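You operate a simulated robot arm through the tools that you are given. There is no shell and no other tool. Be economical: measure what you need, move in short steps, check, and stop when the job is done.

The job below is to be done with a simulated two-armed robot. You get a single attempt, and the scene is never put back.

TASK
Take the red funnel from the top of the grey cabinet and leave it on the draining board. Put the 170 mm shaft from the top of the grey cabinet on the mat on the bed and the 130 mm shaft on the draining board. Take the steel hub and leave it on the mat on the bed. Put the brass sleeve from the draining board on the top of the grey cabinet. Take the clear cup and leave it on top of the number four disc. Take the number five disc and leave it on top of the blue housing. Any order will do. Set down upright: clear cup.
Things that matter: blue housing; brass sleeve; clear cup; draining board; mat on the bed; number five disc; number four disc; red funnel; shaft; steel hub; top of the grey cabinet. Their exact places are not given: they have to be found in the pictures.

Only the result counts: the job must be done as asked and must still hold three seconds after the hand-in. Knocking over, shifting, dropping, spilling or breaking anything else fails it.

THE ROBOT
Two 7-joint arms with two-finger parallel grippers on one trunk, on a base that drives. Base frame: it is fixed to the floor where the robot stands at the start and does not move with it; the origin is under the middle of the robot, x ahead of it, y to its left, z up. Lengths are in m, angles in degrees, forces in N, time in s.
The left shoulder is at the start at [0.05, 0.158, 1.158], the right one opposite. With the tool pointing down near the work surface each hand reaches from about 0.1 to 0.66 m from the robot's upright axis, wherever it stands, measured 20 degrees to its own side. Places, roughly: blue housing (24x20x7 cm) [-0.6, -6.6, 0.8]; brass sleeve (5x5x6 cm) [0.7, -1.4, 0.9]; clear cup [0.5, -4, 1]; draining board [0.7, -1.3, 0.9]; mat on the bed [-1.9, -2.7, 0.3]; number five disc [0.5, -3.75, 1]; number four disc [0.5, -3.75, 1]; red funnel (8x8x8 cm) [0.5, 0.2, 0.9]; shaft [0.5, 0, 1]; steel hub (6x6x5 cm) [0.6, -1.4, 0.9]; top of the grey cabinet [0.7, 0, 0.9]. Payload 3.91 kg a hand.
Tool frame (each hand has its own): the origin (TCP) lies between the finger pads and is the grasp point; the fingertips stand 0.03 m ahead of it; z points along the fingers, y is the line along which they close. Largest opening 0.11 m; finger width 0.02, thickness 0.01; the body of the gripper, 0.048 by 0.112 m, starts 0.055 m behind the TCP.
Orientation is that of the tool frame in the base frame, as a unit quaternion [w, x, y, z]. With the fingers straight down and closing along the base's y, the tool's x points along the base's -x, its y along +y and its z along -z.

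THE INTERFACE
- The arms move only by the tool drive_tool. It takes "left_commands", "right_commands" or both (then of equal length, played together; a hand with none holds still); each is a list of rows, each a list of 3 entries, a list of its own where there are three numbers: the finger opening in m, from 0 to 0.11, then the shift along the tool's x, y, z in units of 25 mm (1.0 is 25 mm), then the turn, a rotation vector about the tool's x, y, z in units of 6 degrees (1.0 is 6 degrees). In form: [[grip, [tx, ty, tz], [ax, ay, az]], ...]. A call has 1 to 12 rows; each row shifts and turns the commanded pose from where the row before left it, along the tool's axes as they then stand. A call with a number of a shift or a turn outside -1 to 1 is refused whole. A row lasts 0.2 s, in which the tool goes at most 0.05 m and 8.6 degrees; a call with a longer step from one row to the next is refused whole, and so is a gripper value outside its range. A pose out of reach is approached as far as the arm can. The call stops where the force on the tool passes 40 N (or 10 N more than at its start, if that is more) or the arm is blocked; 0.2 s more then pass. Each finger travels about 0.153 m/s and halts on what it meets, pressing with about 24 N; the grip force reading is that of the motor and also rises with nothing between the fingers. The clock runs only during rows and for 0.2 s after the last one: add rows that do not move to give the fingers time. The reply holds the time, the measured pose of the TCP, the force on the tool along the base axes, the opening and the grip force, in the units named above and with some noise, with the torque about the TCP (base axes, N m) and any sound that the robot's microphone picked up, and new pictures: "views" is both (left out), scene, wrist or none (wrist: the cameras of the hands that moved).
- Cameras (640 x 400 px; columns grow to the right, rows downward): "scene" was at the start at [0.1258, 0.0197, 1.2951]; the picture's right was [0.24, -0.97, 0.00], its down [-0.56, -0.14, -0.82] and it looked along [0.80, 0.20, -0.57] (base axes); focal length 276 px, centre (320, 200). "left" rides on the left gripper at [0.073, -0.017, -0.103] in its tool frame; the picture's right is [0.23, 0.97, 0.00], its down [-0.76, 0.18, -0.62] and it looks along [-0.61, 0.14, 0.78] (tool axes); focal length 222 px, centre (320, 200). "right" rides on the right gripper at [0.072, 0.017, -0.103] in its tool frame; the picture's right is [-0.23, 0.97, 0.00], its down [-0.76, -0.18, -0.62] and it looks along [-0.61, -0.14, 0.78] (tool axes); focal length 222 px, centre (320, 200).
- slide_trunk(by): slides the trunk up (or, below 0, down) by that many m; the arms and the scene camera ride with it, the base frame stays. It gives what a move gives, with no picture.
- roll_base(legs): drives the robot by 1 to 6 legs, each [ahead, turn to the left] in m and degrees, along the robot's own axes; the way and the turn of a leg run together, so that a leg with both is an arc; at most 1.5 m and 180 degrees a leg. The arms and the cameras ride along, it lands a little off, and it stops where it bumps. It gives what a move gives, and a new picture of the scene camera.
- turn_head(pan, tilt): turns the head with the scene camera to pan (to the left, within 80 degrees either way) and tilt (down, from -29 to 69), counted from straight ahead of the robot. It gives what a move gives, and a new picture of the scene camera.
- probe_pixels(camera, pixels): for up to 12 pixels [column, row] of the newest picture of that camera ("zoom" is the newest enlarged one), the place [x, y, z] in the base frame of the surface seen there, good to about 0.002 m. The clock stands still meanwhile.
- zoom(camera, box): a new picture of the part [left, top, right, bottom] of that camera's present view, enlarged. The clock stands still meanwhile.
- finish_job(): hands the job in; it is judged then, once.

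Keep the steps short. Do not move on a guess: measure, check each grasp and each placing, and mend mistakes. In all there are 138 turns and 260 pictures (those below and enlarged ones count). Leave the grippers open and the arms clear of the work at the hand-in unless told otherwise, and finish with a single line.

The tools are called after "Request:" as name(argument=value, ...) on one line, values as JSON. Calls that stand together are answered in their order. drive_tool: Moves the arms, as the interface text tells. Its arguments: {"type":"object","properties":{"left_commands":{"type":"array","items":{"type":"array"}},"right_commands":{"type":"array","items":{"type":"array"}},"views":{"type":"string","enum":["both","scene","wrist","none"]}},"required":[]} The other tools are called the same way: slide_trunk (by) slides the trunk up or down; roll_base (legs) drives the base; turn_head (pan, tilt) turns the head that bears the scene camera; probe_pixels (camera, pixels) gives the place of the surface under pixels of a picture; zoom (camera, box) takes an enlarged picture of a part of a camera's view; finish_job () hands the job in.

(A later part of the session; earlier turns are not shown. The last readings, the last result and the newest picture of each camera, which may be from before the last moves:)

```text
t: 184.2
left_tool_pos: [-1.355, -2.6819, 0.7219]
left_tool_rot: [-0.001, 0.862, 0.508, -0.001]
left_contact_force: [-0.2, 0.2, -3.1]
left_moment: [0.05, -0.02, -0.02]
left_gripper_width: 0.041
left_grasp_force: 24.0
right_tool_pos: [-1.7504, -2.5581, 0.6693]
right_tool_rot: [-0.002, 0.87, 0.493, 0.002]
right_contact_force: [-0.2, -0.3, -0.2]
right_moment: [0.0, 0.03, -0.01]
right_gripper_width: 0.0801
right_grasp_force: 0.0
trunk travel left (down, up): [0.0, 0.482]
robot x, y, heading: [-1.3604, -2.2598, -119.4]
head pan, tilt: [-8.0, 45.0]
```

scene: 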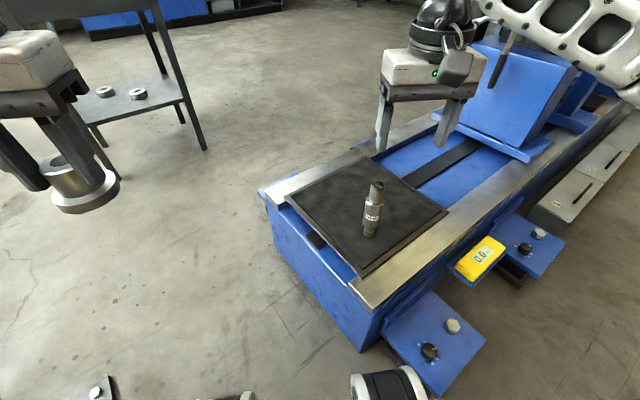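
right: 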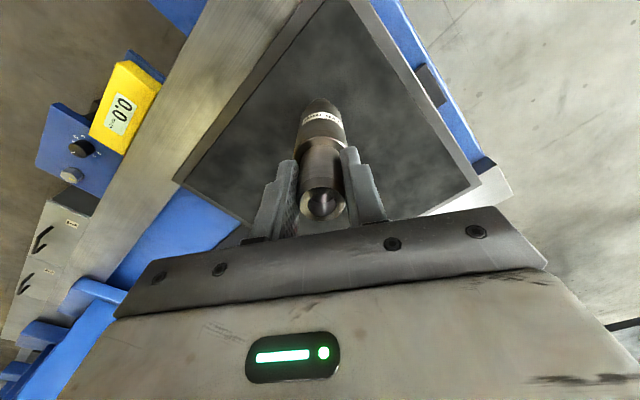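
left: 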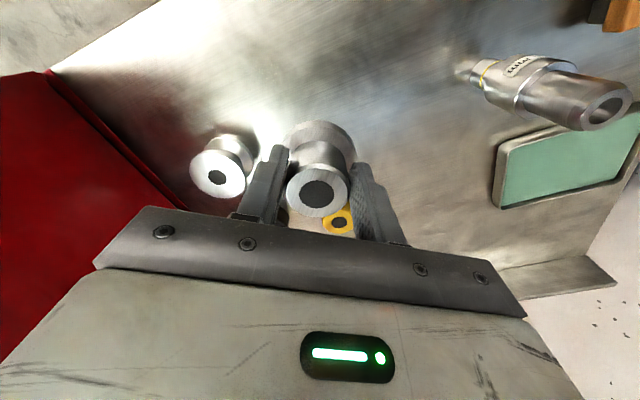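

The shaft stands on the mat. I'll tuck the right hand in, turn right toward −150 and step 5 cm closer for the left hand.

Request:
drive_tool(right_commands=[[0.08, [1, 0, -0.5], [0, 0, 0]], [0.08, [1, 0, -0.5], [0, 0, 0]], [0.08, [1, 0, -0.5], [0, 0, 0]], [0.08, [1, 0, 0], [0, 0, 0]], [0.08, [1, 0, 0], [0, 0, 0]]], views="none")

Request:
roll_base(legs=[[0, -16], [0.05, 0], [0, -14]])

Request:
turn_head(pan=15, tilt=50)

```text
t: 185.4
left_tool_pos: [-1.3548, -2.6813, 0.7202]
left_tool_rot: [-0.001, 0.862, 0.507, -0.001]
left_contact_force: [0.9, 0.2, -4.4]
left_moment: [0.08, -0.03, 0.03]
left_gripper_width: 0.0412
left_grasp_force: 23.9
right_tool_pos: [-1.6885, -2.4517, 0.7081]
right_tool_rot: [-0.001, 0.87, 0.493, 0.001]
right_contact_force: [0.7, -0.4, -1.0]
right_moment: [0.0, -0.01, 0.02]
right_gripper_width: 0.0798
right_grasp_force: 0.0
trunk travel left (down, up): [0.0, 0.482]
robot x, y, heading: [-1.3579, -2.2585, -119.5]
head pan, tilt: [-8.0, 45.0]
```

```text
t: 188.2
left_tool_pos: [-1.6033, -2.6606, 0.7213]
left_tool_rot: [-0.002, 0.965, 0.263, -0.001]
left_contact_force: [-0.3, 0.0, -2.9]
left_moment: [0.06, -0.05, -0.02]
left_gripper_width: 0.0412
left_grasp_force: 24.0
right_tool_pos: [-1.774, -2.2946, 0.7084]
right_tool_rot: [-0.001, 0.969, 0.248, 0.002]
right_contact_force: [0.0, -0.4, 0.7]
right_moment: [-0.01, 0.0, 0.01]
right_gripper_width: 0.0799
right_grasp_force: 0.0
trunk travel left (down, up): [0.0, 0.482]
robot x, y, heading: [-1.3901, -2.2945, -149.7]
head pan, tilt: [-8.0, 45.0]
```

scene: 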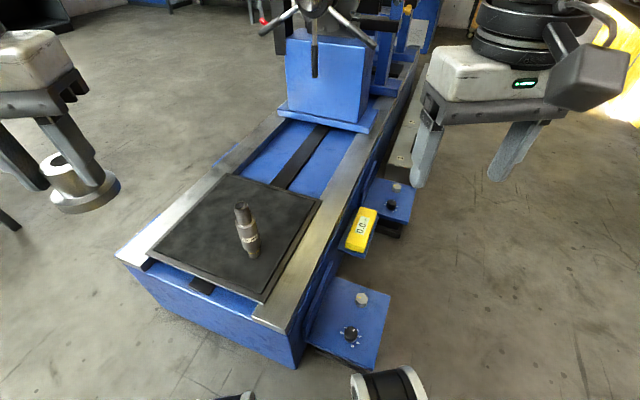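

```text
t: 189.0
left_tool_pos: [-1.6021, -2.6596, 0.7208]
left_tool_rot: [-0.001, 0.965, 0.264, -0.001]
left_contact_force: [-0.3, 0.6, -4.0]
left_moment: [0.02, -0.02, 0.0]
left_gripper_width: 0.0412
left_grasp_force: 24.2
right_tool_pos: [-1.7752, -2.2952, 0.7093]
right_tool_rot: [0.0, 0.969, 0.248, 0.002]
right_contact_force: [0.1, 1.1, -0.3]
right_moment: [0.0, -0.04, -0.01]
right_gripper_width: 0.0798
right_grasp_force: 0.1
trunk travel left (down, up): [0.0, 0.482]
robot x, y, heading: [-1.3953, -2.2962, -149.7]
head pan, tilt: [15.0, 50.0]
```

scene: 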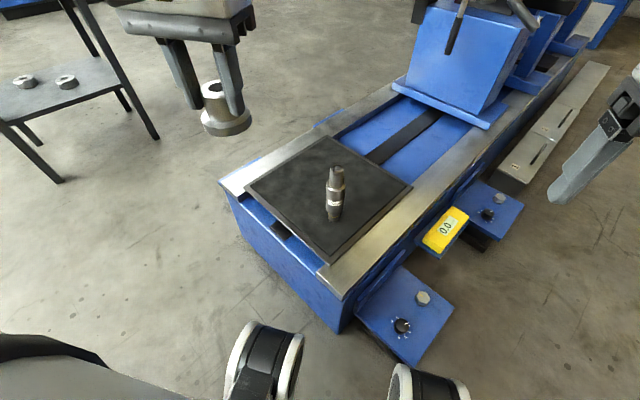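

I'll move the left hand with the hub towards (−1.77,−2.75), partly descending.

Request:
drive_tool(left_commands=[[0.02, [-0.95, -0.04, 0], [0, 0, 0]], [0.02, [-0.95, -0.04, 0.2], [0, 0, 0]], [0.02, [-0.95, -0.04, 0.3], [0, 0, 0]], [0.02, [-0.95, -0.04, 0.3], [0, 0, 0]], [0.02, [-0.95, -0.04, 0.3], [0, 0, 0]], [0.02, [-0.95, -0.04, 0.3], [0, 0, 0]], [0.02, [-0.95, -0.04, 0.3], [0, 0, 0]], [0.02, [-0.95, -0.04, 0.3], [0, 0, 0]], [0.02, [0, 0, 1], [0, 0, 0]], [0.02, [0, 0, 1], [0, 0, 0]], [0.02, [0, 0, 1], [0, 0, 0]], [0.02, [0, 0, 1], [0, 0, 0]]])

```text
t: 191.6
left_tool_pos: [-1.7356, -2.7508, 0.5733]
left_tool_rot: [-0.002, 0.965, 0.262, -0.001]
left_contact_force: [-1.3, -0.4, -4.0]
left_moment: [0.03, -0.03, 0.05]
left_gripper_width: 0.0413
left_grasp_force: 24.2
left hand out of reach, approached as far as the arm can: row 8, 9, 11, 12
right_tool_pos: [-1.7754, -2.2935, 0.7084]
right_tool_rot: [-0.001, 0.969, 0.248, 0.002]
right_contact_force: [0.0, 0.0, -0.3]
right_moment: [0.0, 0.0, 0.0]
right_gripper_width: 0.0802
right_grasp_force: 0.0
trunk travel left (down, up): [0.0, 0.482]
robot x, y, heading: [-1.3947, -2.2953, -149.6]
head pan, tilt: [15.0, 50.0]
```

scene: 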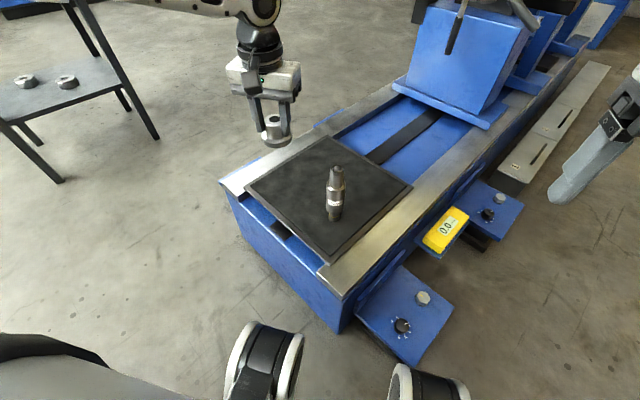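
left: 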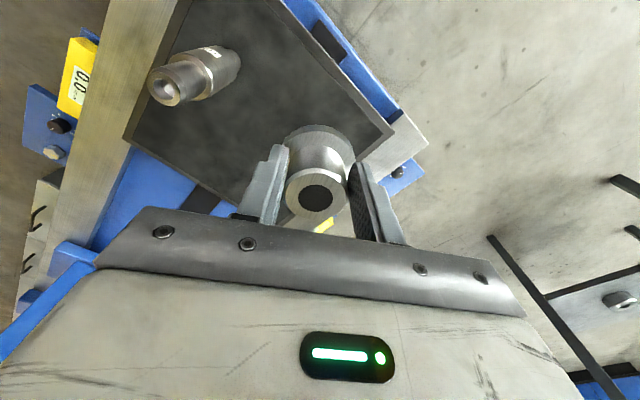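

The reach grows lower down (as with the sleeve). I'll descend to z≈0.45 here and then move on to the target.

Request:
drive_tool(left_commands=[[0.02, [0, 0, 1], [0, 0, 0]], [0.02, [0, 0, 1], [0, 0, 0]], [0.02, [0, 0, 1], [0, 0, 0]], [0.02, [0, 0, 1], [0, 0, 0]], [0.02, [0, 0, 1], [0, 0, 0]], [0.02, [-0.6, -0.3, 0], [0, 0, 0]], [0.02, [-0.6, -0.3, 0], [0, 0, 0]], [0.02, [0, 0, 0], [0, 0, 0]]])

```text
t: 193.4
left_tool_pos: [-1.6979, -2.7548, 0.495]
left_tool_rot: [-0.001, 0.965, 0.263, -0.001]
left_contact_force: [-0.4, -0.1, -3.2]
left_moment: [0.06, -0.05, 0.03]
left_gripper_width: 0.0412
left_grasp_force: 24.0
left hand out of reach, approached as far as the arm can: row 1, 2, 3, 4, 5, 6, 7
right_tool_pos: [-1.7759, -2.2946, 0.708]
right_tool_rot: [0.0, 0.969, 0.249, 0.001]
right_contact_force: [-0.9, -0.6, 0.1]
right_moment: [0.0, 0.01, 0.0]
right_gripper_width: 0.0801
right_grasp_force: 0.0
trunk travel left (down, up): [0.0, 0.482]
robot x, y, heading: [-1.3926, -2.2973, -149.7]
head pan, tilt: [15.0, 50.0]
```

scene: 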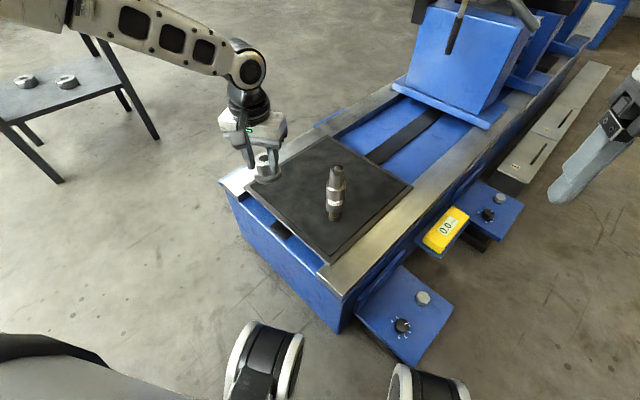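
left: 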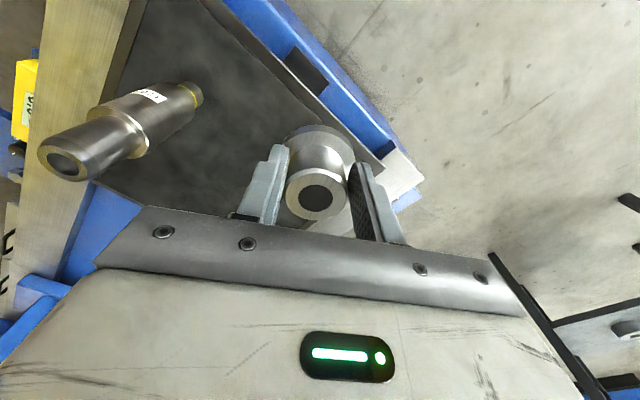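

The left arm reaches less here. I'll bring the base 5 cm nearer and turn 5° right, which brings the hub over the mat at about (−1.78,−2.75).

Request:
roll_base(legs=[[0.05, 0], [0, -5]])

```text
t: 194.4
left_tool_pos: [-1.7311, -2.7741, 0.4946]
left_tool_rot: [-0.002, 0.966, 0.259, -0.001]
left_contact_force: [-0.1, -0.2, -3.3]
left_moment: [-0.01, -0.01, 0.02]
left_gripper_width: 0.0412
left_grasp_force: 23.8
right_tool_pos: [-1.8066, -2.3141, 0.7079]
right_tool_rot: [0.0, 0.97, 0.244, 0.002]
right_contact_force: [-0.5, 0.8, -1.1]
right_moment: [-0.02, -0.02, -0.03]
right_gripper_width: 0.0799
right_grasp_force: 0.0
trunk travel left (down, up): [0.0, 0.482]
robot x, y, heading: [-1.4263, -2.3167, -150.1]
head pan, tilt: [15.0, 50.0]
stopped in leg 1: the robot was blocked; the commanded pose is now the measured one
```

scene: 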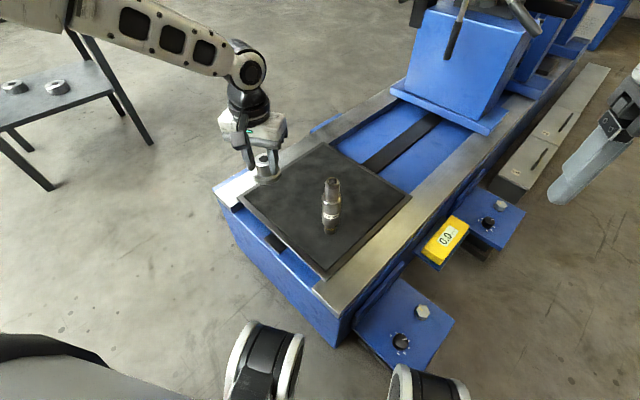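

It touched the foot. I'll back 1 cm and turn right 6°.

Request:
roll_base(legs=[[-0.01, 0], [0, -6.5]])

Request:
drive_tool(left_commands=[[0.02, [0, 0, 1], [0, 0, 0]], [0.02, [0, 0, 1], [0, 0, 0]], [0.02, [0, 0, 0.8], [0, 0, 0]], [0.02, [0, 0, 0], [0, 0, 0]]])

```text
t: 195.7
left_tool_pos: [-1.7732, -2.732, 0.4955]
left_tool_rot: [-0.002, 0.979, 0.204, 0.0]
left_contact_force: [-0.7, 0.6, -3.6]
left_moment: [0.0, -0.03, 0.0]
left_gripper_width: 0.0412
left_grasp_force: 23.8
right_tool_pos: [-1.7958, -2.2643, 0.7081]
right_tool_rot: [-0.001, 0.982, 0.19, 0.002]
right_contact_force: [-1.1, -0.5, 1.1]
right_moment: [0.01, -0.02, 0.02]
right_gripper_width: 0.0798
right_grasp_force: 0.1
trunk travel left (down, up): [0.0, 0.482]
robot x, y, heading: [-1.4175, -2.3095, -156.6]
head pan, tilt: [15.0, 50.0]
```

scene: 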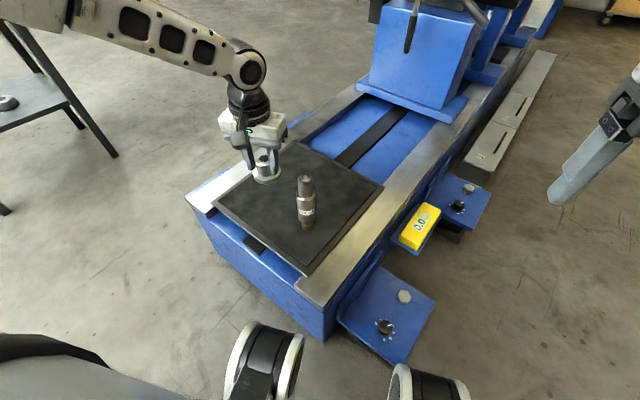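

```text
t: 196.7
left_tool_pos: [-1.7415, -2.7366, 0.4534]
left_tool_rot: [-0.002, 0.979, 0.204, 0.0]
left_contact_force: [-0.4, -0.2, -3.3]
left_moment: [0.03, -0.06, 0.01]
left_gripper_width: 0.0411
left_grasp_force: 23.5
left hand out of reach, approached as far as the arm can: row 1, 2, 3
right_tool_pos: [-1.7969, -2.2655, 0.7079]
right_tool_rot: [-0.001, 0.982, 0.19, 0.002]
right_contact_force: [0.4, 0.9, 0.5]
right_moment: [-0.03, 0.02, -0.03]
right_gripper_width: 0.0799
right_grasp_force: 0.1
trunk travel left (down, up): [0.0, 0.482]
robot x, y, heading: [-1.4208, -2.3086, -156.7]
head pan, tilt: [15.0, 50.0]
```

scene: 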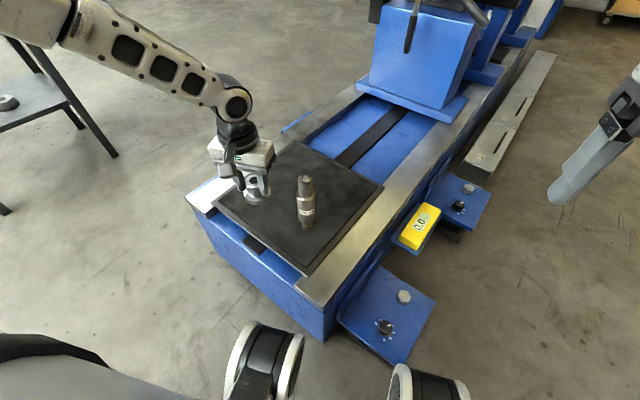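
left: 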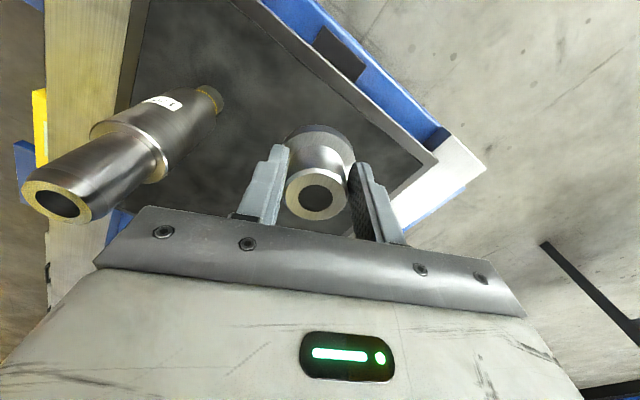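

The left arm seems to hit a joint limit at f≈0.5 rather than true reach. The hub is round, so I'll try a yaw of the tool (ccw 24°) and test extending again.

Request:
drive_tool(left_commands=[[0.02, [0, 0, 0], [0, 0, -1]], [0.02, [0, 0, 0], [0, 0, -1]], [0.02, [0, 0, 0], [0, 0, -1]], [0.02, [0, 0, 0], [0, 0, -1]], [0.02, [-0.5, 0, 0], [0, 0, 0]], [0.02, [-0.5, 0, 0], [0, 0, 0]], [0.02, [-0.5, 0, 0], [0, 0, 0]], [0.02, [0, 0, 0], [0, 0, 0]]], views="scene")

```text
t: 198.5
left_tool_pos: [-1.7549, -2.7649, 0.4653]
left_tool_rot: [-0.003, 0.915, 0.403, -0.001]
left_contact_force: [-0.5, -0.2, -3.2]
left_moment: [0.03, -0.06, -0.01]
left_gripper_width: 0.041
left_grasp_force: 23.5
left hand out of reach, approached as far as the arm can: row 6, 7
right_tool_pos: [-1.796, -2.2658, 0.708]
right_tool_rot: [0.0, 0.982, 0.189, 0.003]
right_contact_force: [-0.3, 0.9, -0.7]
right_moment: [0.02, 0.03, 0.02]
right_gripper_width: 0.08
right_grasp_force: 0.0
trunk travel left (down, up): [0.0, 0.482]
robot x, y, heading: [-1.4148, -2.3125, -156.4]
head pan, tilt: [15.0, 50.0]
```

scene: 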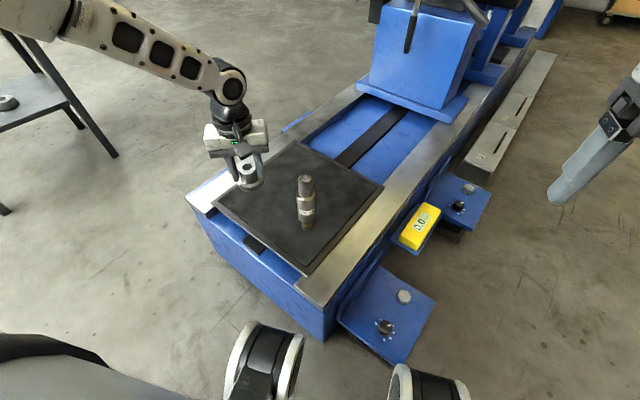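

Slight gain. I'll look at the left arm's posture to understand the limit.

Request:
turn_head(pan=55, tilt=25)

Request:
turn_head(pan=-55, tilt=25)

```text
t: 199.6
left_tool_pos: [-1.7547, -2.7634, 0.4661]
left_tool_rot: [-0.002, 0.915, 0.403, -0.001]
left_contact_force: [0.4, 0.2, -3.4]
left_moment: [0.04, -0.05, -0.01]
left_gripper_width: 0.0409
left_grasp_force: 24.1
right_tool_pos: [-1.7953, -2.2646, 0.7084]
right_tool_rot: [-0.001, 0.982, 0.19, 0.003]
right_contact_force: [-0.8, -0.5, 0.8]
right_moment: [0.01, -0.01, 0.01]
right_gripper_width: 0.08
right_grasp_force: 0.0
trunk travel left (down, up): [0.0, 0.482]
robot x, y, heading: [-1.4211, -2.3105, -156.7]
head pan, tilt: [55.0, 25.0]
```

scene: 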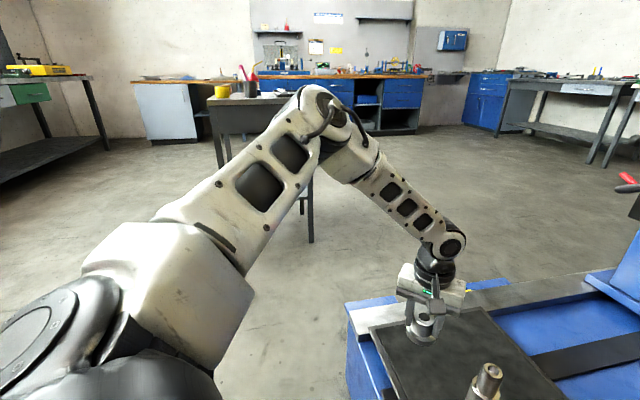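

```text
t: 201.5
left_tool_pos: [-1.7552, -2.7631, 0.4657]
left_tool_rot: [-0.003, 0.915, 0.403, -0.001]
left_contact_force: [-0.3, 0.4, -1.9]
left_moment: [0.02, -0.04, 0.0]
left_gripper_width: 0.0411
left_grasp_force: 24.0
right_tool_pos: [-1.7964, -2.2658, 0.7071]
right_tool_rot: [-0.001, 0.982, 0.189, 0.003]
right_contact_force: [0.5, -0.8, -0.7]
right_moment: [-0.03, 0.0, 0.0]
right_gripper_width: 0.08
right_grasp_force: 0.1
trunk travel left (down, up): [0.0, 0.482]
robot x, y, heading: [-1.4205, -2.313, -157.0]
head pan, tilt: [-55.0, 25.0]
```

scene: 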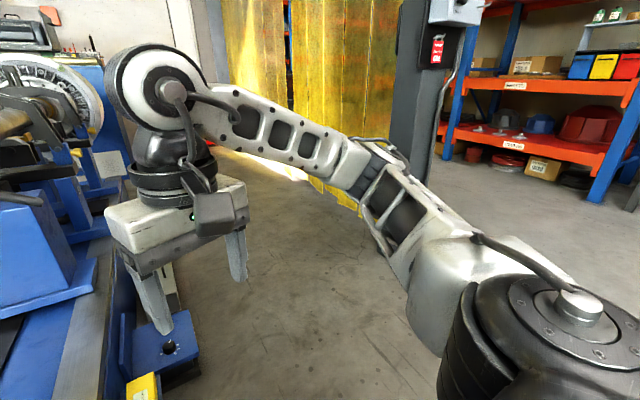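

The wrist seems to be at its limit (steep forearm). A small 12° forward tilt of the tool relieves that. I'll shift to about (−1.77,−2.735), tilt, and descend.

Request:
drive_tool(left_commands=[[0.02, [0.2, -0.6, 0], [0, 0, 0]], [0.02, [0.2, -0.6, 0], [0, 0, 0]], [0.02, [0, 0, 0], [0, -1, 0]], [0.02, [0, 0, 0], [0, -1, 0]], [0.02, [0.19, 0, 0.88], [0, 0, 0]], [0.02, [0.19, 0, 0.88], [0, 0, 0]], [0.02, [0.19, 0, 0.88], [0, 0, 0]], [0.02, [0, 0, 0], [0, 0, 0]]], views="wrist")

Request:
turn_head(pan=20, tilt=48)

```text
t: 203.3
left_tool_pos: [-1.7345, -2.7462, 0.4341]
left_tool_rot: [0.041, 0.91, 0.401, -0.096]
left_contact_force: [0.0, -0.2, -3.3]
left_moment: [0.06, -0.05, -0.02]
left_gripper_width: 0.0409
left_grasp_force: 24.3
left hand out of reach, approached as far as the arm can: row 1, 2, 6, 7
right_tool_pos: [-1.7959, -2.2653, 0.7075]
right_tool_rot: [0.0, 0.982, 0.189, 0.003]
right_contact_force: [0.6, 0.3, 0.4]
right_moment: [0.0, 0.02, 0.01]
right_gripper_width: 0.0801
right_grasp_force: 0.0
trunk travel left (down, up): [0.0, 0.482]
robot x, y, heading: [-1.4179, -2.309, -156.7]
head pan, tilt: [-55.0, 25.0]
```

left: 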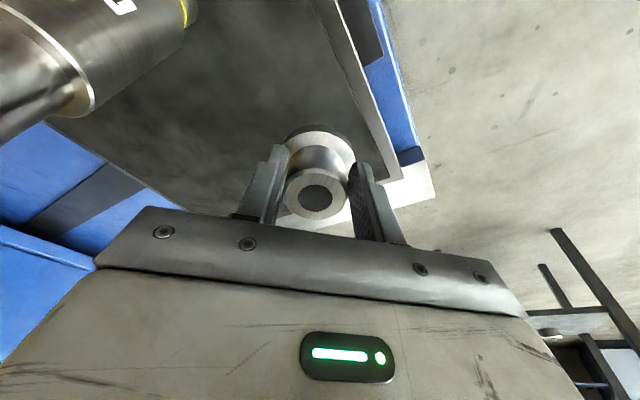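

```text
t: 204.8
left_tool_pos: [-1.736, -2.745, 0.4331]
left_tool_rot: [0.04, 0.91, 0.401, -0.096]
left_contact_force: [-0.5, 1.2, -3.0]
left_moment: [0.04, -0.03, 0.0]
left_gripper_width: 0.0409
left_grasp_force: 24.2
right_tool_pos: [-1.795, -2.2659, 0.7073]
right_tool_rot: [-0.001, 0.982, 0.189, 0.003]
right_contact_force: [0.0, -0.8, -0.8]
right_moment: [0.0, -0.04, -0.02]
right_gripper_width: 0.0799
right_grasp_force: 0.0
trunk travel left (down, up): [0.0, 0.482]
robot x, y, heading: [-1.4163, -2.3124, -156.7]
head pan, tilt: [20.0, 48.0]
```

scene: 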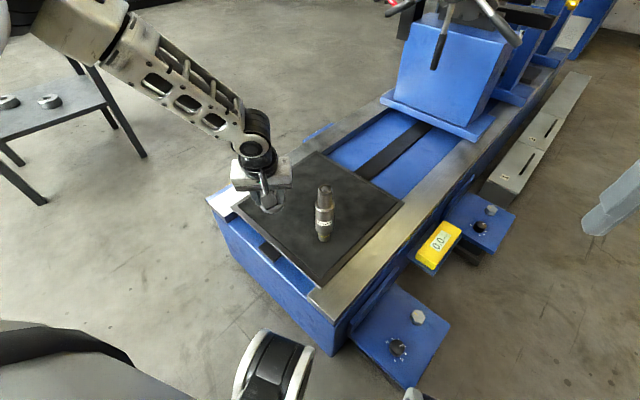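

Geometrically, the left shoulder gets nearer if the base turns further right (mat more to the left side). I'll lift clear of the shaft, untilt, then turn right 25°.

Request:
drive_tool(left_commands=[[0.02, [0, 0, -1], [0, 0, 0]], [0.02, [0, 0, -1], [0, 0, 0]], [0.02, [0, 0, -1], [0, 1, 0]], [0.02, [0, 0, -1], [0, 1, 0]], [0.02, [0.5, 0, -1], [0, 0, 0]], [0.02, [1, 0, -1], [0, 0, 0]], [0.02, [1, 0, 0], [0, 0, 0]], [0.02, [0, 0, 0], [0, 0, 0]]], views="none")

Request:
roll_base(legs=[[0, -25]])

Request:
turn_head(pan=45, tilt=45)

```text
t: 206.6
left_tool_pos: [-1.6835, -2.6857, 0.5806]
left_tool_rot: [-0.002, 0.915, 0.402, 0.0]
left_contact_force: [-0.7, 0.0, -4.1]
left_moment: [0.02, -0.03, -0.01]
left_gripper_width: 0.0411
left_grasp_force: 23.7
right_tool_pos: [-1.7959, -2.2661, 0.7074]
right_tool_rot: [0.0, 0.982, 0.189, 0.003]
right_contact_force: [-0.1, 0.1, 0.7]
right_moment: [0.0, 0.02, -0.03]
right_gripper_width: 0.0799
right_grasp_force: 0.1
trunk travel left (down, up): [0.0, 0.482]
robot x, y, heading: [-1.4181, -2.3132, -156.9]
head pan, tilt: [20.0, 48.0]
```

```text
t: 208.2
left_tool_pos: [-1.8178, -2.5349, 0.5811]
left_tool_rot: [-0.002, 0.981, 0.193, 0.001]
left_contact_force: [0.5, -1.1, -3.8]
left_moment: [0.01, -0.04, 0.0]
left_gripper_width: 0.0409
left_grasp_force: 23.6
right_tool_pos: [-1.7395, -2.1074, 0.707]
right_tool_rot: [0.0, 1.0, -0.031, 0.003]
right_contact_force: [0.0, -0.2, -0.5]
right_moment: [-0.01, 0.01, 0.0]
right_gripper_width: 0.08
right_grasp_force: 0.0
trunk travel left (down, up): [0.0, 0.482]
robot x, y, heading: [-1.4184, -2.3133, 178.2]
head pan, tilt: [20.0, 48.0]
```

scene: 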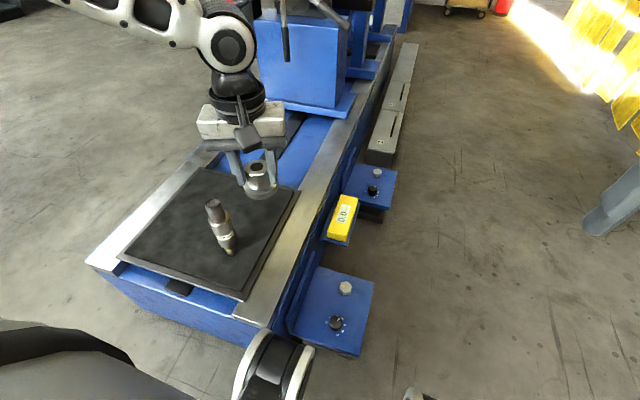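

```text
t: 209.1
left_tool_pos: [-1.8168, -2.5361, 0.5812]
left_tool_rot: [-0.002, 0.981, 0.194, 0.001]
left_contact_force: [0.1, 0.1, -3.5]
left_moment: [0.0, -0.06, 0.0]
left_gripper_width: 0.0408
left_grasp_force: 23.6
right_tool_pos: [-1.7394, -2.1087, 0.707]
right_tool_rot: [0.0, 1.0, -0.031, 0.003]
right_contact_force: [0.8, -0.1, 0.4]
right_moment: [0.03, 0.01, 0.0]
right_gripper_width: 0.08
right_grasp_force: 0.1
trunk travel left (down, up): [0.0, 0.482]
robot x, y, heading: [-1.4183, -2.3152, 178.1]
head pan, tilt: [45.0, 45.0]
```

scene: 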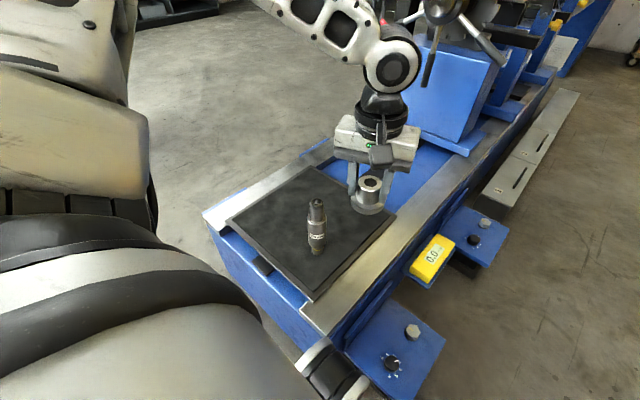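

I'll move the hub over the shaft (5 cm clearance) to (−1.775,−2.735) and start descending.

Request:
drive_tool(left_commands=[[0.02, [-0.185, 1, 0], [0, 0, 0]], [0.02, [-0.185, 1, 0], [0, 0, 0]], [0.02, [-0.185, 1, 0], [0, 0, 0]], [0.02, [-0.185, 1, 0], [0, 0, 0]], [0.02, [-0.185, 1, 0], [0, 0, 0]], [0.02, [-0.185, 1, 0], [0, 0, 0]], [0.02, [-0.185, 1, 0], [0, 0, 0]], [0.02, [-0.185, 1, 0], [0, 0, 0]], [0.02, [0, 0, 1], [0, 0, 0]], [0.02, [0, 0, 1], [0, 0, 0]], [0.02, [0, 0, 1], [0, 0, 0]], [0.02, [0, 0, 0], [0, 0, 0]]])

```text
t: 211.7
left_tool_pos: [-1.775, -2.7359, 0.5032]
left_tool_rot: [-0.002, 0.981, 0.194, 0.001]
left_contact_force: [0.2, 1.4, -3.1]
left_moment: [0.01, -0.02, 0.04]
left_gripper_width: 0.0408
left_grasp_force: 24.2
right_tool_pos: [-1.739, -2.1079, 0.7078]
right_tool_rot: [0.0, 1.0, -0.031, 0.003]
right_contact_force: [-0.8, 0.1, -0.1]
right_moment: [0.0, 0.0, -0.01]
right_gripper_width: 0.0799
right_grasp_force: 0.0
trunk travel left (down, up): [0.0, 0.482]
robot x, y, heading: [-1.4176, -2.3083, 178.1]
head pan, tilt: [45.0, 45.0]
```

scene: 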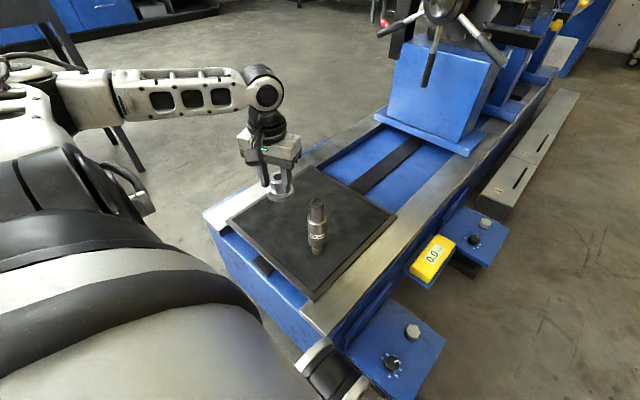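
left: 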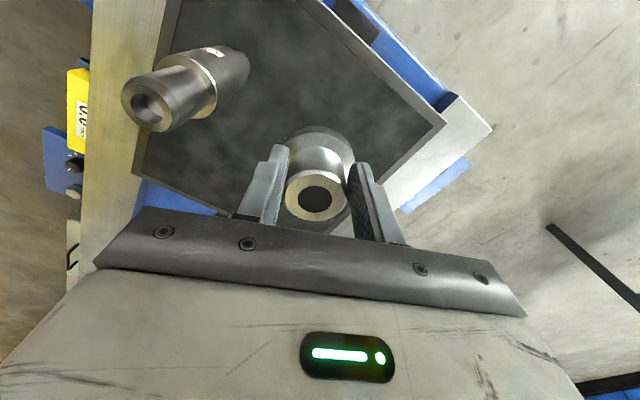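

That works. I'll continue down to about 1 cm above the mat.

Request:
drive_tool(left_commands=[[0.02, [0, 0, 1], [0, 0, 0]], [0.02, [0, 0, 1], [0, 0, 0]], [0.02, [0, 0, 1], [0, 0, 0]], [0.02, [0, 0, 1], [0, 0, 0]], [0.02, [0, 0, 0.9], [0, 0, 0]], [0.02, [0, 0, 0], [0, 0, 0]]], views="scene")

```text
t: 213.1
left_tool_pos: [-1.775, -2.733, 0.3806]
left_tool_rot: [-0.001, 0.981, 0.193, 0.001]
left_contact_force: [0.3, -0.6, -2.5]
left_moment: [0.0, -0.07, -0.02]
left_gripper_width: 0.0408
left_grasp_force: 24.2
right_tool_pos: [-1.7401, -2.1088, 0.7077]
right_tool_rot: [0.0, 1.0, -0.03, 0.003]
right_contact_force: [-0.3, -0.5, -0.2]
right_moment: [-0.02, 0.0, 0.04]
right_gripper_width: 0.0798
right_grasp_force: 0.1
trunk travel left (down, up): [0.0, 0.482]
robot x, y, heading: [-1.4159, -2.3117, 178.3]
head pan, tilt: [45.0, 45.0]
```

scene: 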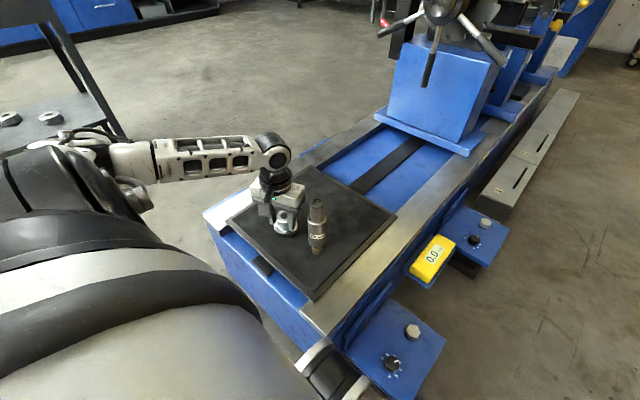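

Request:
drive_tool(left_commands=[[0.02, [0, 0, 0.3], [0, 0, 0]], [0.02, [0, 0, 0.2], [0, 0, 0]], [0.02, [0, 0, 0.1], [0, 0, 0]], [0.02, [0, 0, 0.08], [0, 0, 0]], [0.02, [0, 0, 0], [0, 0, 0]]], views="none")

```text
t: 214.3
left_tool_pos: [-1.7746, -2.7341, 0.3661]
left_tool_rot: [-0.001, 0.981, 0.193, 0.001]
left_contact_force: [8.9, 3.1, 10.1]
left_moment: [-0.16, 0.04, 0.1]
left_gripper_width: 0.0408
left_grasp_force: 23.4
right_tool_pos: [-1.7378, -2.1071, 0.7081]
right_tool_rot: [0.001, 1.0, -0.029, 0.002]
right_contact_force: [0.1, -0.3, -0.2]
right_moment: [0.01, -0.04, 0.01]
right_gripper_width: 0.0797
right_grasp_force: 0.1
trunk travel left (down, up): [0.0, 0.482]
robot x, y, heading: [-1.4129, -2.311, 178.0]
head pan, tilt: [45.0, 45.0]
```

The hub is on the mat. I'll open a little, rise, and check.

Request:
drive_tool(left_commands=[[0.02, [0, 0, -0.04], [0, 0, 0]], [0.045, [0, 0, 0], [0, 0, 0]], [0.06, [0, 0, 0], [0, 0, 0]], [0.06, [0, 0, 0], [0, 0, 0]], [0.06, [0, 0, -0.6], [0, 0, 0]], [0.06, [0, 0, -1], [0, 0, 0]], [0.06, [0, 0, -1], [0, 0, 0]], [0.06, [0, 0, -1], [0, 0, 0]], [0.06, [0, 0, -1], [0, 0, 0]], [0.06, [0, 0, -1], [0, 0, 0]], [0.06, [0, 0, -1], [0, 0, 0]], [0.06, [0, 0, -1], [0, 0, 0]]], views="scene")

Request:
slide_trunk(by=0.4)

Request:
zoom(camera="scene", box=[180, 180, 440, 380])

```text
t: 216.9
left_tool_pos: [-1.7732, -2.7369, 0.5565]
left_tool_rot: [-0.002, 0.981, 0.193, 0.0]
left_contact_force: [0.1, 0.0, 0.1]
left_moment: [-0.01, -0.01, -0.03]
left_gripper_width: 0.0597
left_grasp_force: 0.0
right_tool_pos: [-1.7396, -2.1092, 0.7071]
right_tool_rot: [0.001, 1.0, -0.031, 0.002]
right_contact_force: [1.2, -0.4, 0.6]
right_moment: [0.01, -0.02, -0.03]
right_gripper_width: 0.08
right_grasp_force: 0.1
trunk travel left (down, up): [0.0, 0.482]
robot x, y, heading: [-1.4162, -2.3144, 177.9]
head pan, tilt: [45.0, 45.0]
```

scene: 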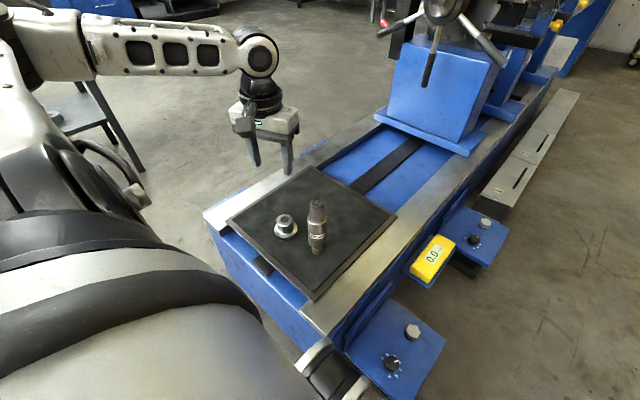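

```text
t: 220.8
left_tool_pos: [-1.7724, -2.7365, 0.9562]
left_tool_rot: [-0.002, 0.981, 0.193, 0.0]
left_contact_force: [0.4, 0.6, 0.2]
left_moment: [0.02, 0.0, 0.01]
left_gripper_width: 0.06
left_grasp_force: 0.0
right_tool_pos: [-1.739, -2.1082, 1.1072]
right_tool_rot: [0.0, 1.0, -0.031, 0.003]
right_contact_force: [-0.7, 0.5, 0.5]
right_moment: [0.02, -0.03, -0.01]
right_gripper_width: 0.0802
right_grasp_force: 0.1
trunk travel left (down, up): [-0.4, 0.082]
robot x, y, heading: [-1.4173, -2.3124, 178.0]
head pan, tilt: [45.0, 45.0]
```

```text
2.00 times, centred on (310, 280) of scene
```

zoom: 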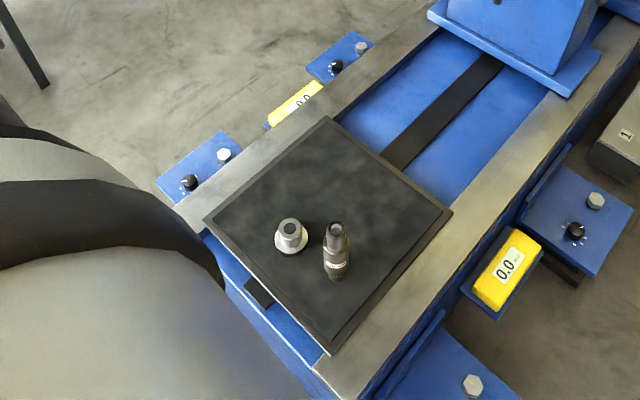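

Both are on the mat. I'll tuck the left hand in (and undo its yaw), then drive away between the cart and the pole to the east aisle.

Request:
drive_tool(left_commands=[[0.06, [0.4, -0.91, -0.7], [0, 0, 0]], [0.06, [0.4, -0.91, -0.7], [0, 0, 0]], [0.06, [0.4, -0.91, -0.7], [0, 0, 0]], [0.06, [0.4, -0.91, -0.7], [0, 0, 0]], [0.06, [0.4, -0.91, -0.7], [0, 0, 0]], [0.06, [0.4, -0.91, -0.7], [0, 0, 0]], [0.06, [0.4, -0.91, -0.7], [0, 0, 0]], [0.06, [0.4, -0.91, -0.7], [0, 0, 0]], [0.06, [0, 0, 0], [0, 0, 1]], [0.06, [0, 0, 0], [0, 0, 1]], [0.06, [0, 0, 0], [0, 0, 1]], [0.06, [0, 0, 0], [0, 0, 1]]], views="none")

Request:
roll_base(legs=[[0, -88], [0.17, 0], [0, -90], [1.1, 0], [0, -80]])

Request:
turn_head(pan=15, tilt=18)

```text
t: 223.4
left_tool_pos: [-1.7687, -2.538, 1.0967]
left_tool_rot: [-0.002, 1.0, -0.015, 0.0]
left_contact_force: [0.2, -0.7, -0.6]
left_moment: [-0.01, -0.01, 0.0]
left_gripper_width: 0.0599
left_grasp_force: 0.1
right_tool_pos: [-1.739, -2.1086, 1.1082]
right_tool_rot: [0.0, 1.0, -0.031, 0.002]
right_contact_force: [-0.7, -0.6, -0.2]
right_moment: [-0.02, 0.0, -0.03]
right_gripper_width: 0.08
right_grasp_force: 0.1
trunk travel left (down, up): [-0.4, 0.082]
robot x, y, heading: [-1.4163, -2.3105, 177.9]
head pan, tilt: [45.0, 45.0]
```

```text
t: 241.0
left_tool_pos: [-0.0384, -2.4587, 1.0973]
left_tool_rot: [-0.001, 0.651, 0.759, -0.001]
left_contact_force: [0.0, -0.6, -0.6]
left_moment: [0.0, -0.02, -0.02]
left_gripper_width: 0.0598
left_grasp_force: 0.0
right_tool_pos: [-0.4679, -2.508, 1.106]
right_tool_rot: [-0.002, 0.662, 0.749, 0.002]
right_contact_force: [0.6, 0.0, -0.3]
right_moment: [-0.01, 0.0, -0.02]
right_gripper_width: 0.0802
right_grasp_force: 0.0
trunk travel left (down, up): [-0.4, 0.082]
robot x, y, heading: [-0.3252, -2.1559, -81.5]
head pan, tilt: [45.0, 45.0]
```

scene: 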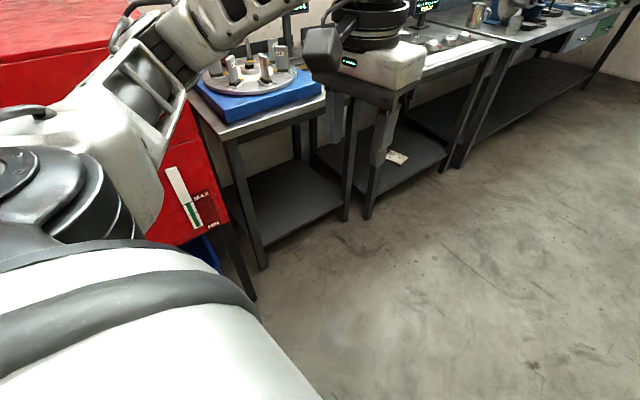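

```text
t: 242.0
left_tool_pos: [-0.0389, -2.4586, 1.0973]
left_tool_rot: [-0.001, 0.651, 0.759, -0.001]
left_contact_force: [0.3, 0.4, -0.1]
left_moment: [0.0, -0.02, 0.0]
left_gripper_width: 0.0601
left_grasp_force: 0.1
right_tool_pos: [-0.4674, -2.5075, 1.1076]
right_tool_rot: [-0.002, 0.663, 0.749, 0.0]
right_contact_force: [0.2, 1.2, 0.0]
right_moment: [-0.02, 0.01, -0.01]
right_gripper_width: 0.0802
right_grasp_force: 0.1
trunk travel left (down, up): [-0.4, 0.082]
robot x, y, heading: [-0.3289, -2.1535, -81.5]
head pan, tilt: [15.0, 18.0]
```

scene: 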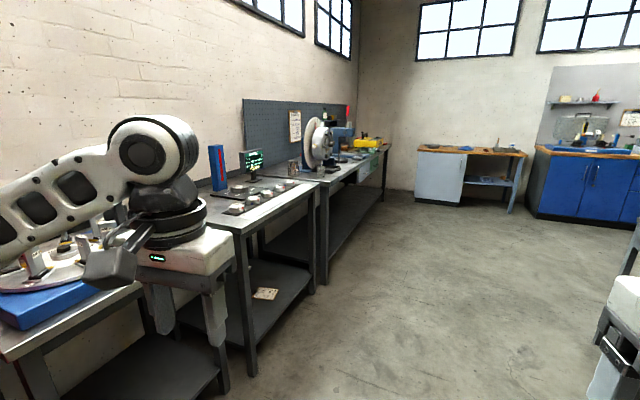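

The second table (around (270,200)) carries small round items. I'll zoom and probe it.

Request:
zoom(camera="scene", box=[200, 130, 400, 250])

Request:
probe_pixels(camera="scene", pixels=[[250, 228], [318, 183], [265, 185], [238, 190], [280, 187], [293, 165], [230, 330], [305, 278], [470, 205], [610, 290]])

```text
3.20 times, centred on (300, 190) of scene
```

zoom: 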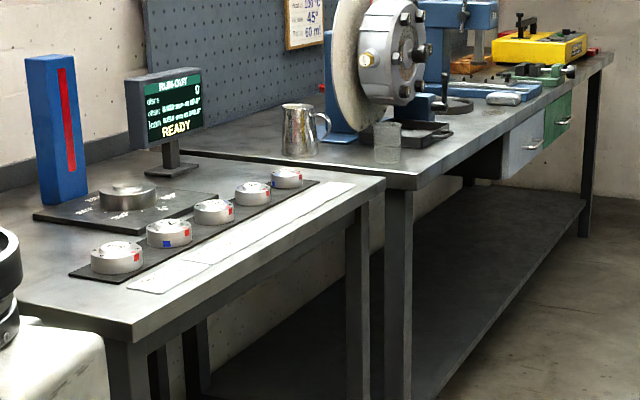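

```text
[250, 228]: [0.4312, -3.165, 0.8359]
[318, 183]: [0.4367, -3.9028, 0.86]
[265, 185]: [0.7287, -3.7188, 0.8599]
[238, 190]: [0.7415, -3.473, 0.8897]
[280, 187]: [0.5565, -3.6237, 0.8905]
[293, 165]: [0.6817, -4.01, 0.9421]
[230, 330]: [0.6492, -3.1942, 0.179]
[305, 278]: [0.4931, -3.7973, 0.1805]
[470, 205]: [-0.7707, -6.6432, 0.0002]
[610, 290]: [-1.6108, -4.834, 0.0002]
```

The discs are on the second table (front x≈0.43, top 0.86) and the clear cup is farther on. I'll drive to about (−0.25,−3.65) and face the table.

Request:
roll_base(legs=[[0, -5.5], [1.49, 0], [0, 87]])

Request:
turn_head(pan=0, tilt=28)

Request:
zoom(camera="scene", box=[200, 130, 440, 280])

```text
t: 253.8
left_tool_pos: [0.0528, -3.4155, 1.0973]
left_tool_rot: [0.0, -0.015, 1.0, -0.001]
left_contact_force: [0.2, -0.2, 0.3]
left_moment: [0.0, 0.0, 0.0]
left_gripper_width: 0.0599
left_grasp_force: 0.1
right_tool_pos: [0.0515, -3.8451, 1.1075]
right_tool_rot: [-0.003, 0.002, 1.0, 0.0]
right_contact_force: [0.2, 0.4, -0.2]
right_moment: [0.03, 0.01, -0.02]
right_gripper_width: 0.0803
right_grasp_force: 0.1
trunk travel left (down, up): [-0.4, 0.082]
robot x, y, heading: [-0.2855, -3.6599, 1.5]
head pan, tilt: [15.0, 18.0]
```

scene: 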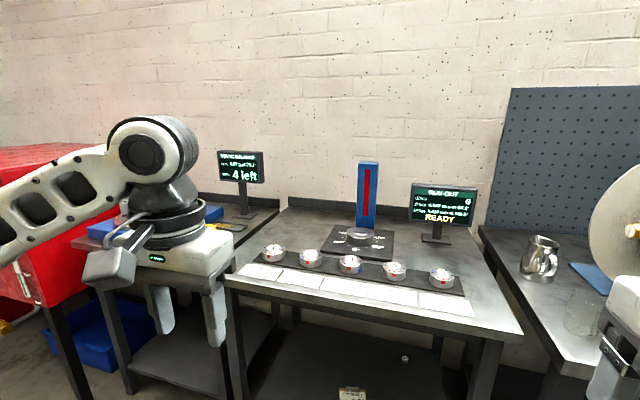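

```text
t: 254.6
left_tool_pos: [0.0546, -3.4143, 1.0957]
left_tool_rot: [0.0, -0.015, 1.0, -0.002]
left_contact_force: [-0.2, 1.2, -0.3]
left_moment: [-0.02, 0.04, 0.0]
left_gripper_width: 0.06
left_grasp_force: 0.1
right_tool_pos: [0.0502, -3.8455, 1.1079]
right_tool_rot: [-0.002, 0.001, 1.0, -0.001]
right_contact_force: [-0.1, -0.6, -1.0]
right_moment: [-0.05, -0.03, 0.01]
right_gripper_width: 0.0801
right_grasp_force: 0.1
trunk travel left (down, up): [-0.4, 0.082]
robot x, y, heading: [-0.2852, -3.6641, 1.4]
head pan, tilt: [0.0, 28.0]
```

scene: 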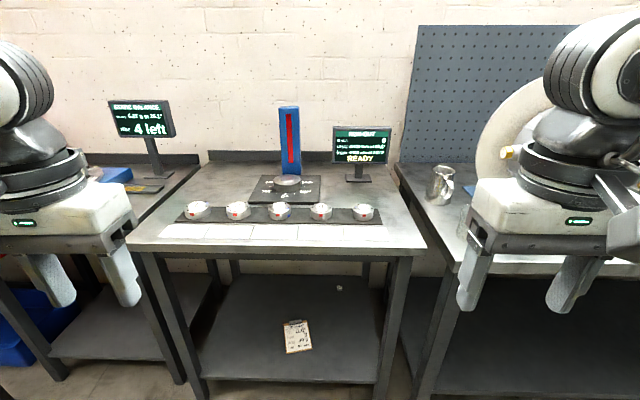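

```text
2.67 times, centred on (320, 205) of scene
```

zoom: 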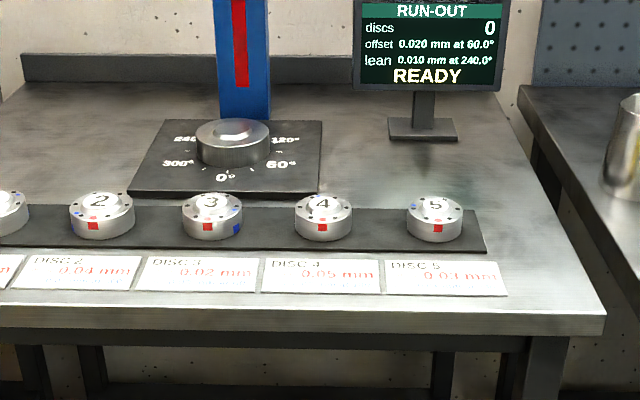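

Discs are numbered left to right 1–5; disc 4 is at zoom (322,205), disc 5 at (435,205). I'll probe both and the cup area.

Request:
probe_pixels(camera="zoom", pixels=[[297, 205], [349, 205], [322, 194], [322, 213], [322, 235], [409, 205], [461, 205], [435, 193], [435, 213], [435, 238], [420, 265]])

Request:
roll_base(legs=[[0.3, 0], [0, -4]])

Request:
turn_head(pan=-25, tilt=40)

```text
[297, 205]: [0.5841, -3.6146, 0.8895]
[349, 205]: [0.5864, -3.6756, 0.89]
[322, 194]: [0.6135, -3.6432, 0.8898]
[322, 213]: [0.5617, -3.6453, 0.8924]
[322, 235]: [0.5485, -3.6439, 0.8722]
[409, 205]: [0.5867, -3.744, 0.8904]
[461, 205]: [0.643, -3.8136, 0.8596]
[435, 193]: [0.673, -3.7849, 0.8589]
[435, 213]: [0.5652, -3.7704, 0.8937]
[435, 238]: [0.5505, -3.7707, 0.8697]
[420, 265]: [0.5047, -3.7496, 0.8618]
```

```text
t: 257.1
left_tool_pos: [0.3695, -3.4341, 1.0964]
left_tool_rot: [0.0, 0.023, 1.0, -0.001]
left_contact_force: [0.3, -0.6, 0.7]
left_moment: [-0.01, -0.02, 0.02]
left_gripper_width: 0.0599
left_grasp_force: 0.1
right_tool_pos: [0.3343, -3.8635, 1.1086]
right_tool_rot: [-0.003, 0.038, 0.999, 0.001]
right_contact_force: [-0.4, 0.6, 0.5]
right_moment: [0.02, 0.0, 0.03]
right_gripper_width: 0.0799
right_grasp_force: 0.2
trunk travel left (down, up): [-0.4, 0.082]
robot x, y, heading: [0.0151, -3.6562, -2.7]
head pan, tilt: [0.0, 28.0]
```

scene: 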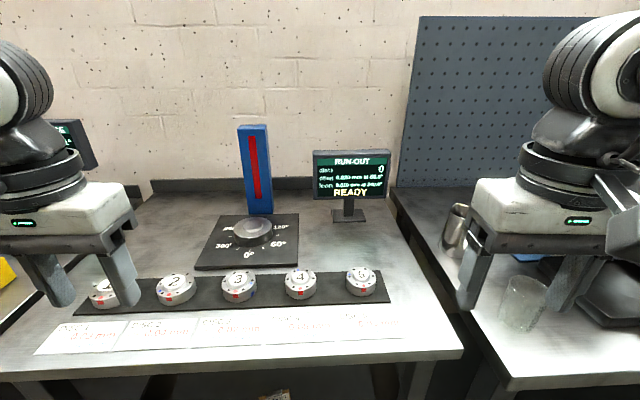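

```text
t: 258.0
left_tool_pos: [0.37, -3.4344, 1.0963]
left_tool_rot: [-0.001, 0.022, 1.0, -0.001]
left_contact_force: [-0.3, 0.2, -0.2]
left_moment: [0.0, -0.03, 0.02]
left_gripper_width: 0.0599
left_grasp_force: 0.3
right_tool_pos: [0.3337, -3.8631, 1.1082]
right_tool_rot: [-0.002, 0.038, 0.999, -0.001]
right_contact_force: [-0.3, 0.5, 0.5]
right_moment: [-0.01, 0.0, 0.01]
right_gripper_width: 0.0801
right_grasp_force: 0.1
trunk travel left (down, up): [-0.4, 0.082]
robot x, y, heading: [0.0166, -3.6558, -2.9]
head pan, tilt: [-25.0, 40.0]
```

scene: 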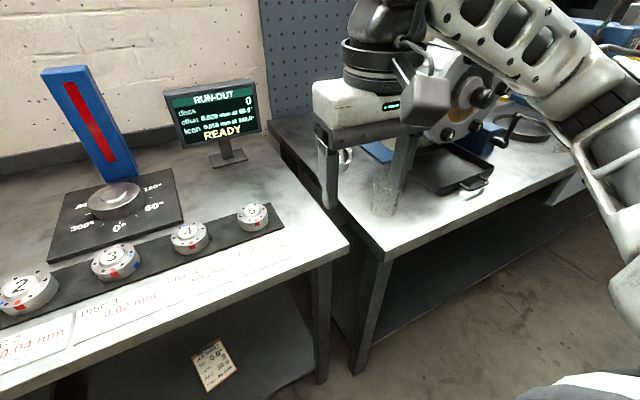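

Discs 4 and 5 are located. Now the clear cup, visible at (384,195): zoom and probe.

Request:
zoom(camera="scene", box=[330, 150, 450, 240])

Request:
probe_pixels(camera="scene", pixels=[[372, 182], [384, 176], [396, 182], [384, 187], [384, 200], [384, 212], [374, 195], [395, 195], [388, 250], [300, 165]])

```text
4.44 times, centred on (390, 195) of scene
```

zoom: 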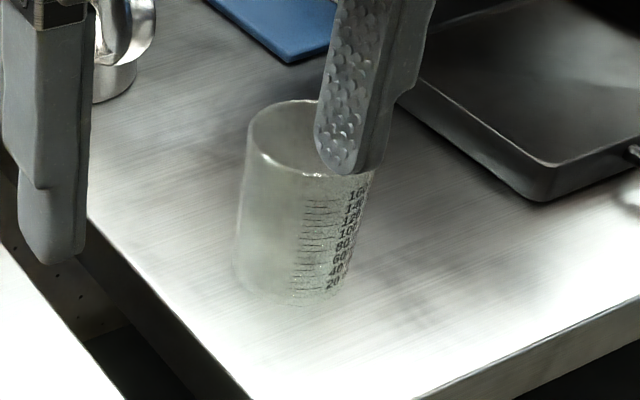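

```text
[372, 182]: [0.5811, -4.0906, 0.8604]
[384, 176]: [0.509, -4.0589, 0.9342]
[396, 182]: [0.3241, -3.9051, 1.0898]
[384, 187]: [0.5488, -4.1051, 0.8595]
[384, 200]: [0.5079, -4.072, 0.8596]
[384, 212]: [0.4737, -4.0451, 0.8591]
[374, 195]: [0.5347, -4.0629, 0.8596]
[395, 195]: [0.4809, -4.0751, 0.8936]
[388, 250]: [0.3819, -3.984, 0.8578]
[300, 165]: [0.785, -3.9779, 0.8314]
```

The cup is transparent, so I'll probe along its visible rim and base line in the zoom.

Request:
probe_pixels(camera="zoom", pixels=[[247, 137], [250, 145], [266, 162], [290, 173], [312, 176], [352, 174], [262, 108], [300, 100], [320, 230], [300, 303], [238, 265], [340, 288]])

```text
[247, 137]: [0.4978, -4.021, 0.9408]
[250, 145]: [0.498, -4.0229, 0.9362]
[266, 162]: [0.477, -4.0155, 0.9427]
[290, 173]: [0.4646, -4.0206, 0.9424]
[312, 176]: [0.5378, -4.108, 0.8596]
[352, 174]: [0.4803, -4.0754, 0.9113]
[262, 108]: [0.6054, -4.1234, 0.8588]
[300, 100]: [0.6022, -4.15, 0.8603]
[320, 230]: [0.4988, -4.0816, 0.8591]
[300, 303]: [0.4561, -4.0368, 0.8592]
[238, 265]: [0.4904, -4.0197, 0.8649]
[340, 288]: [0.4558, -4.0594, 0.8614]
```

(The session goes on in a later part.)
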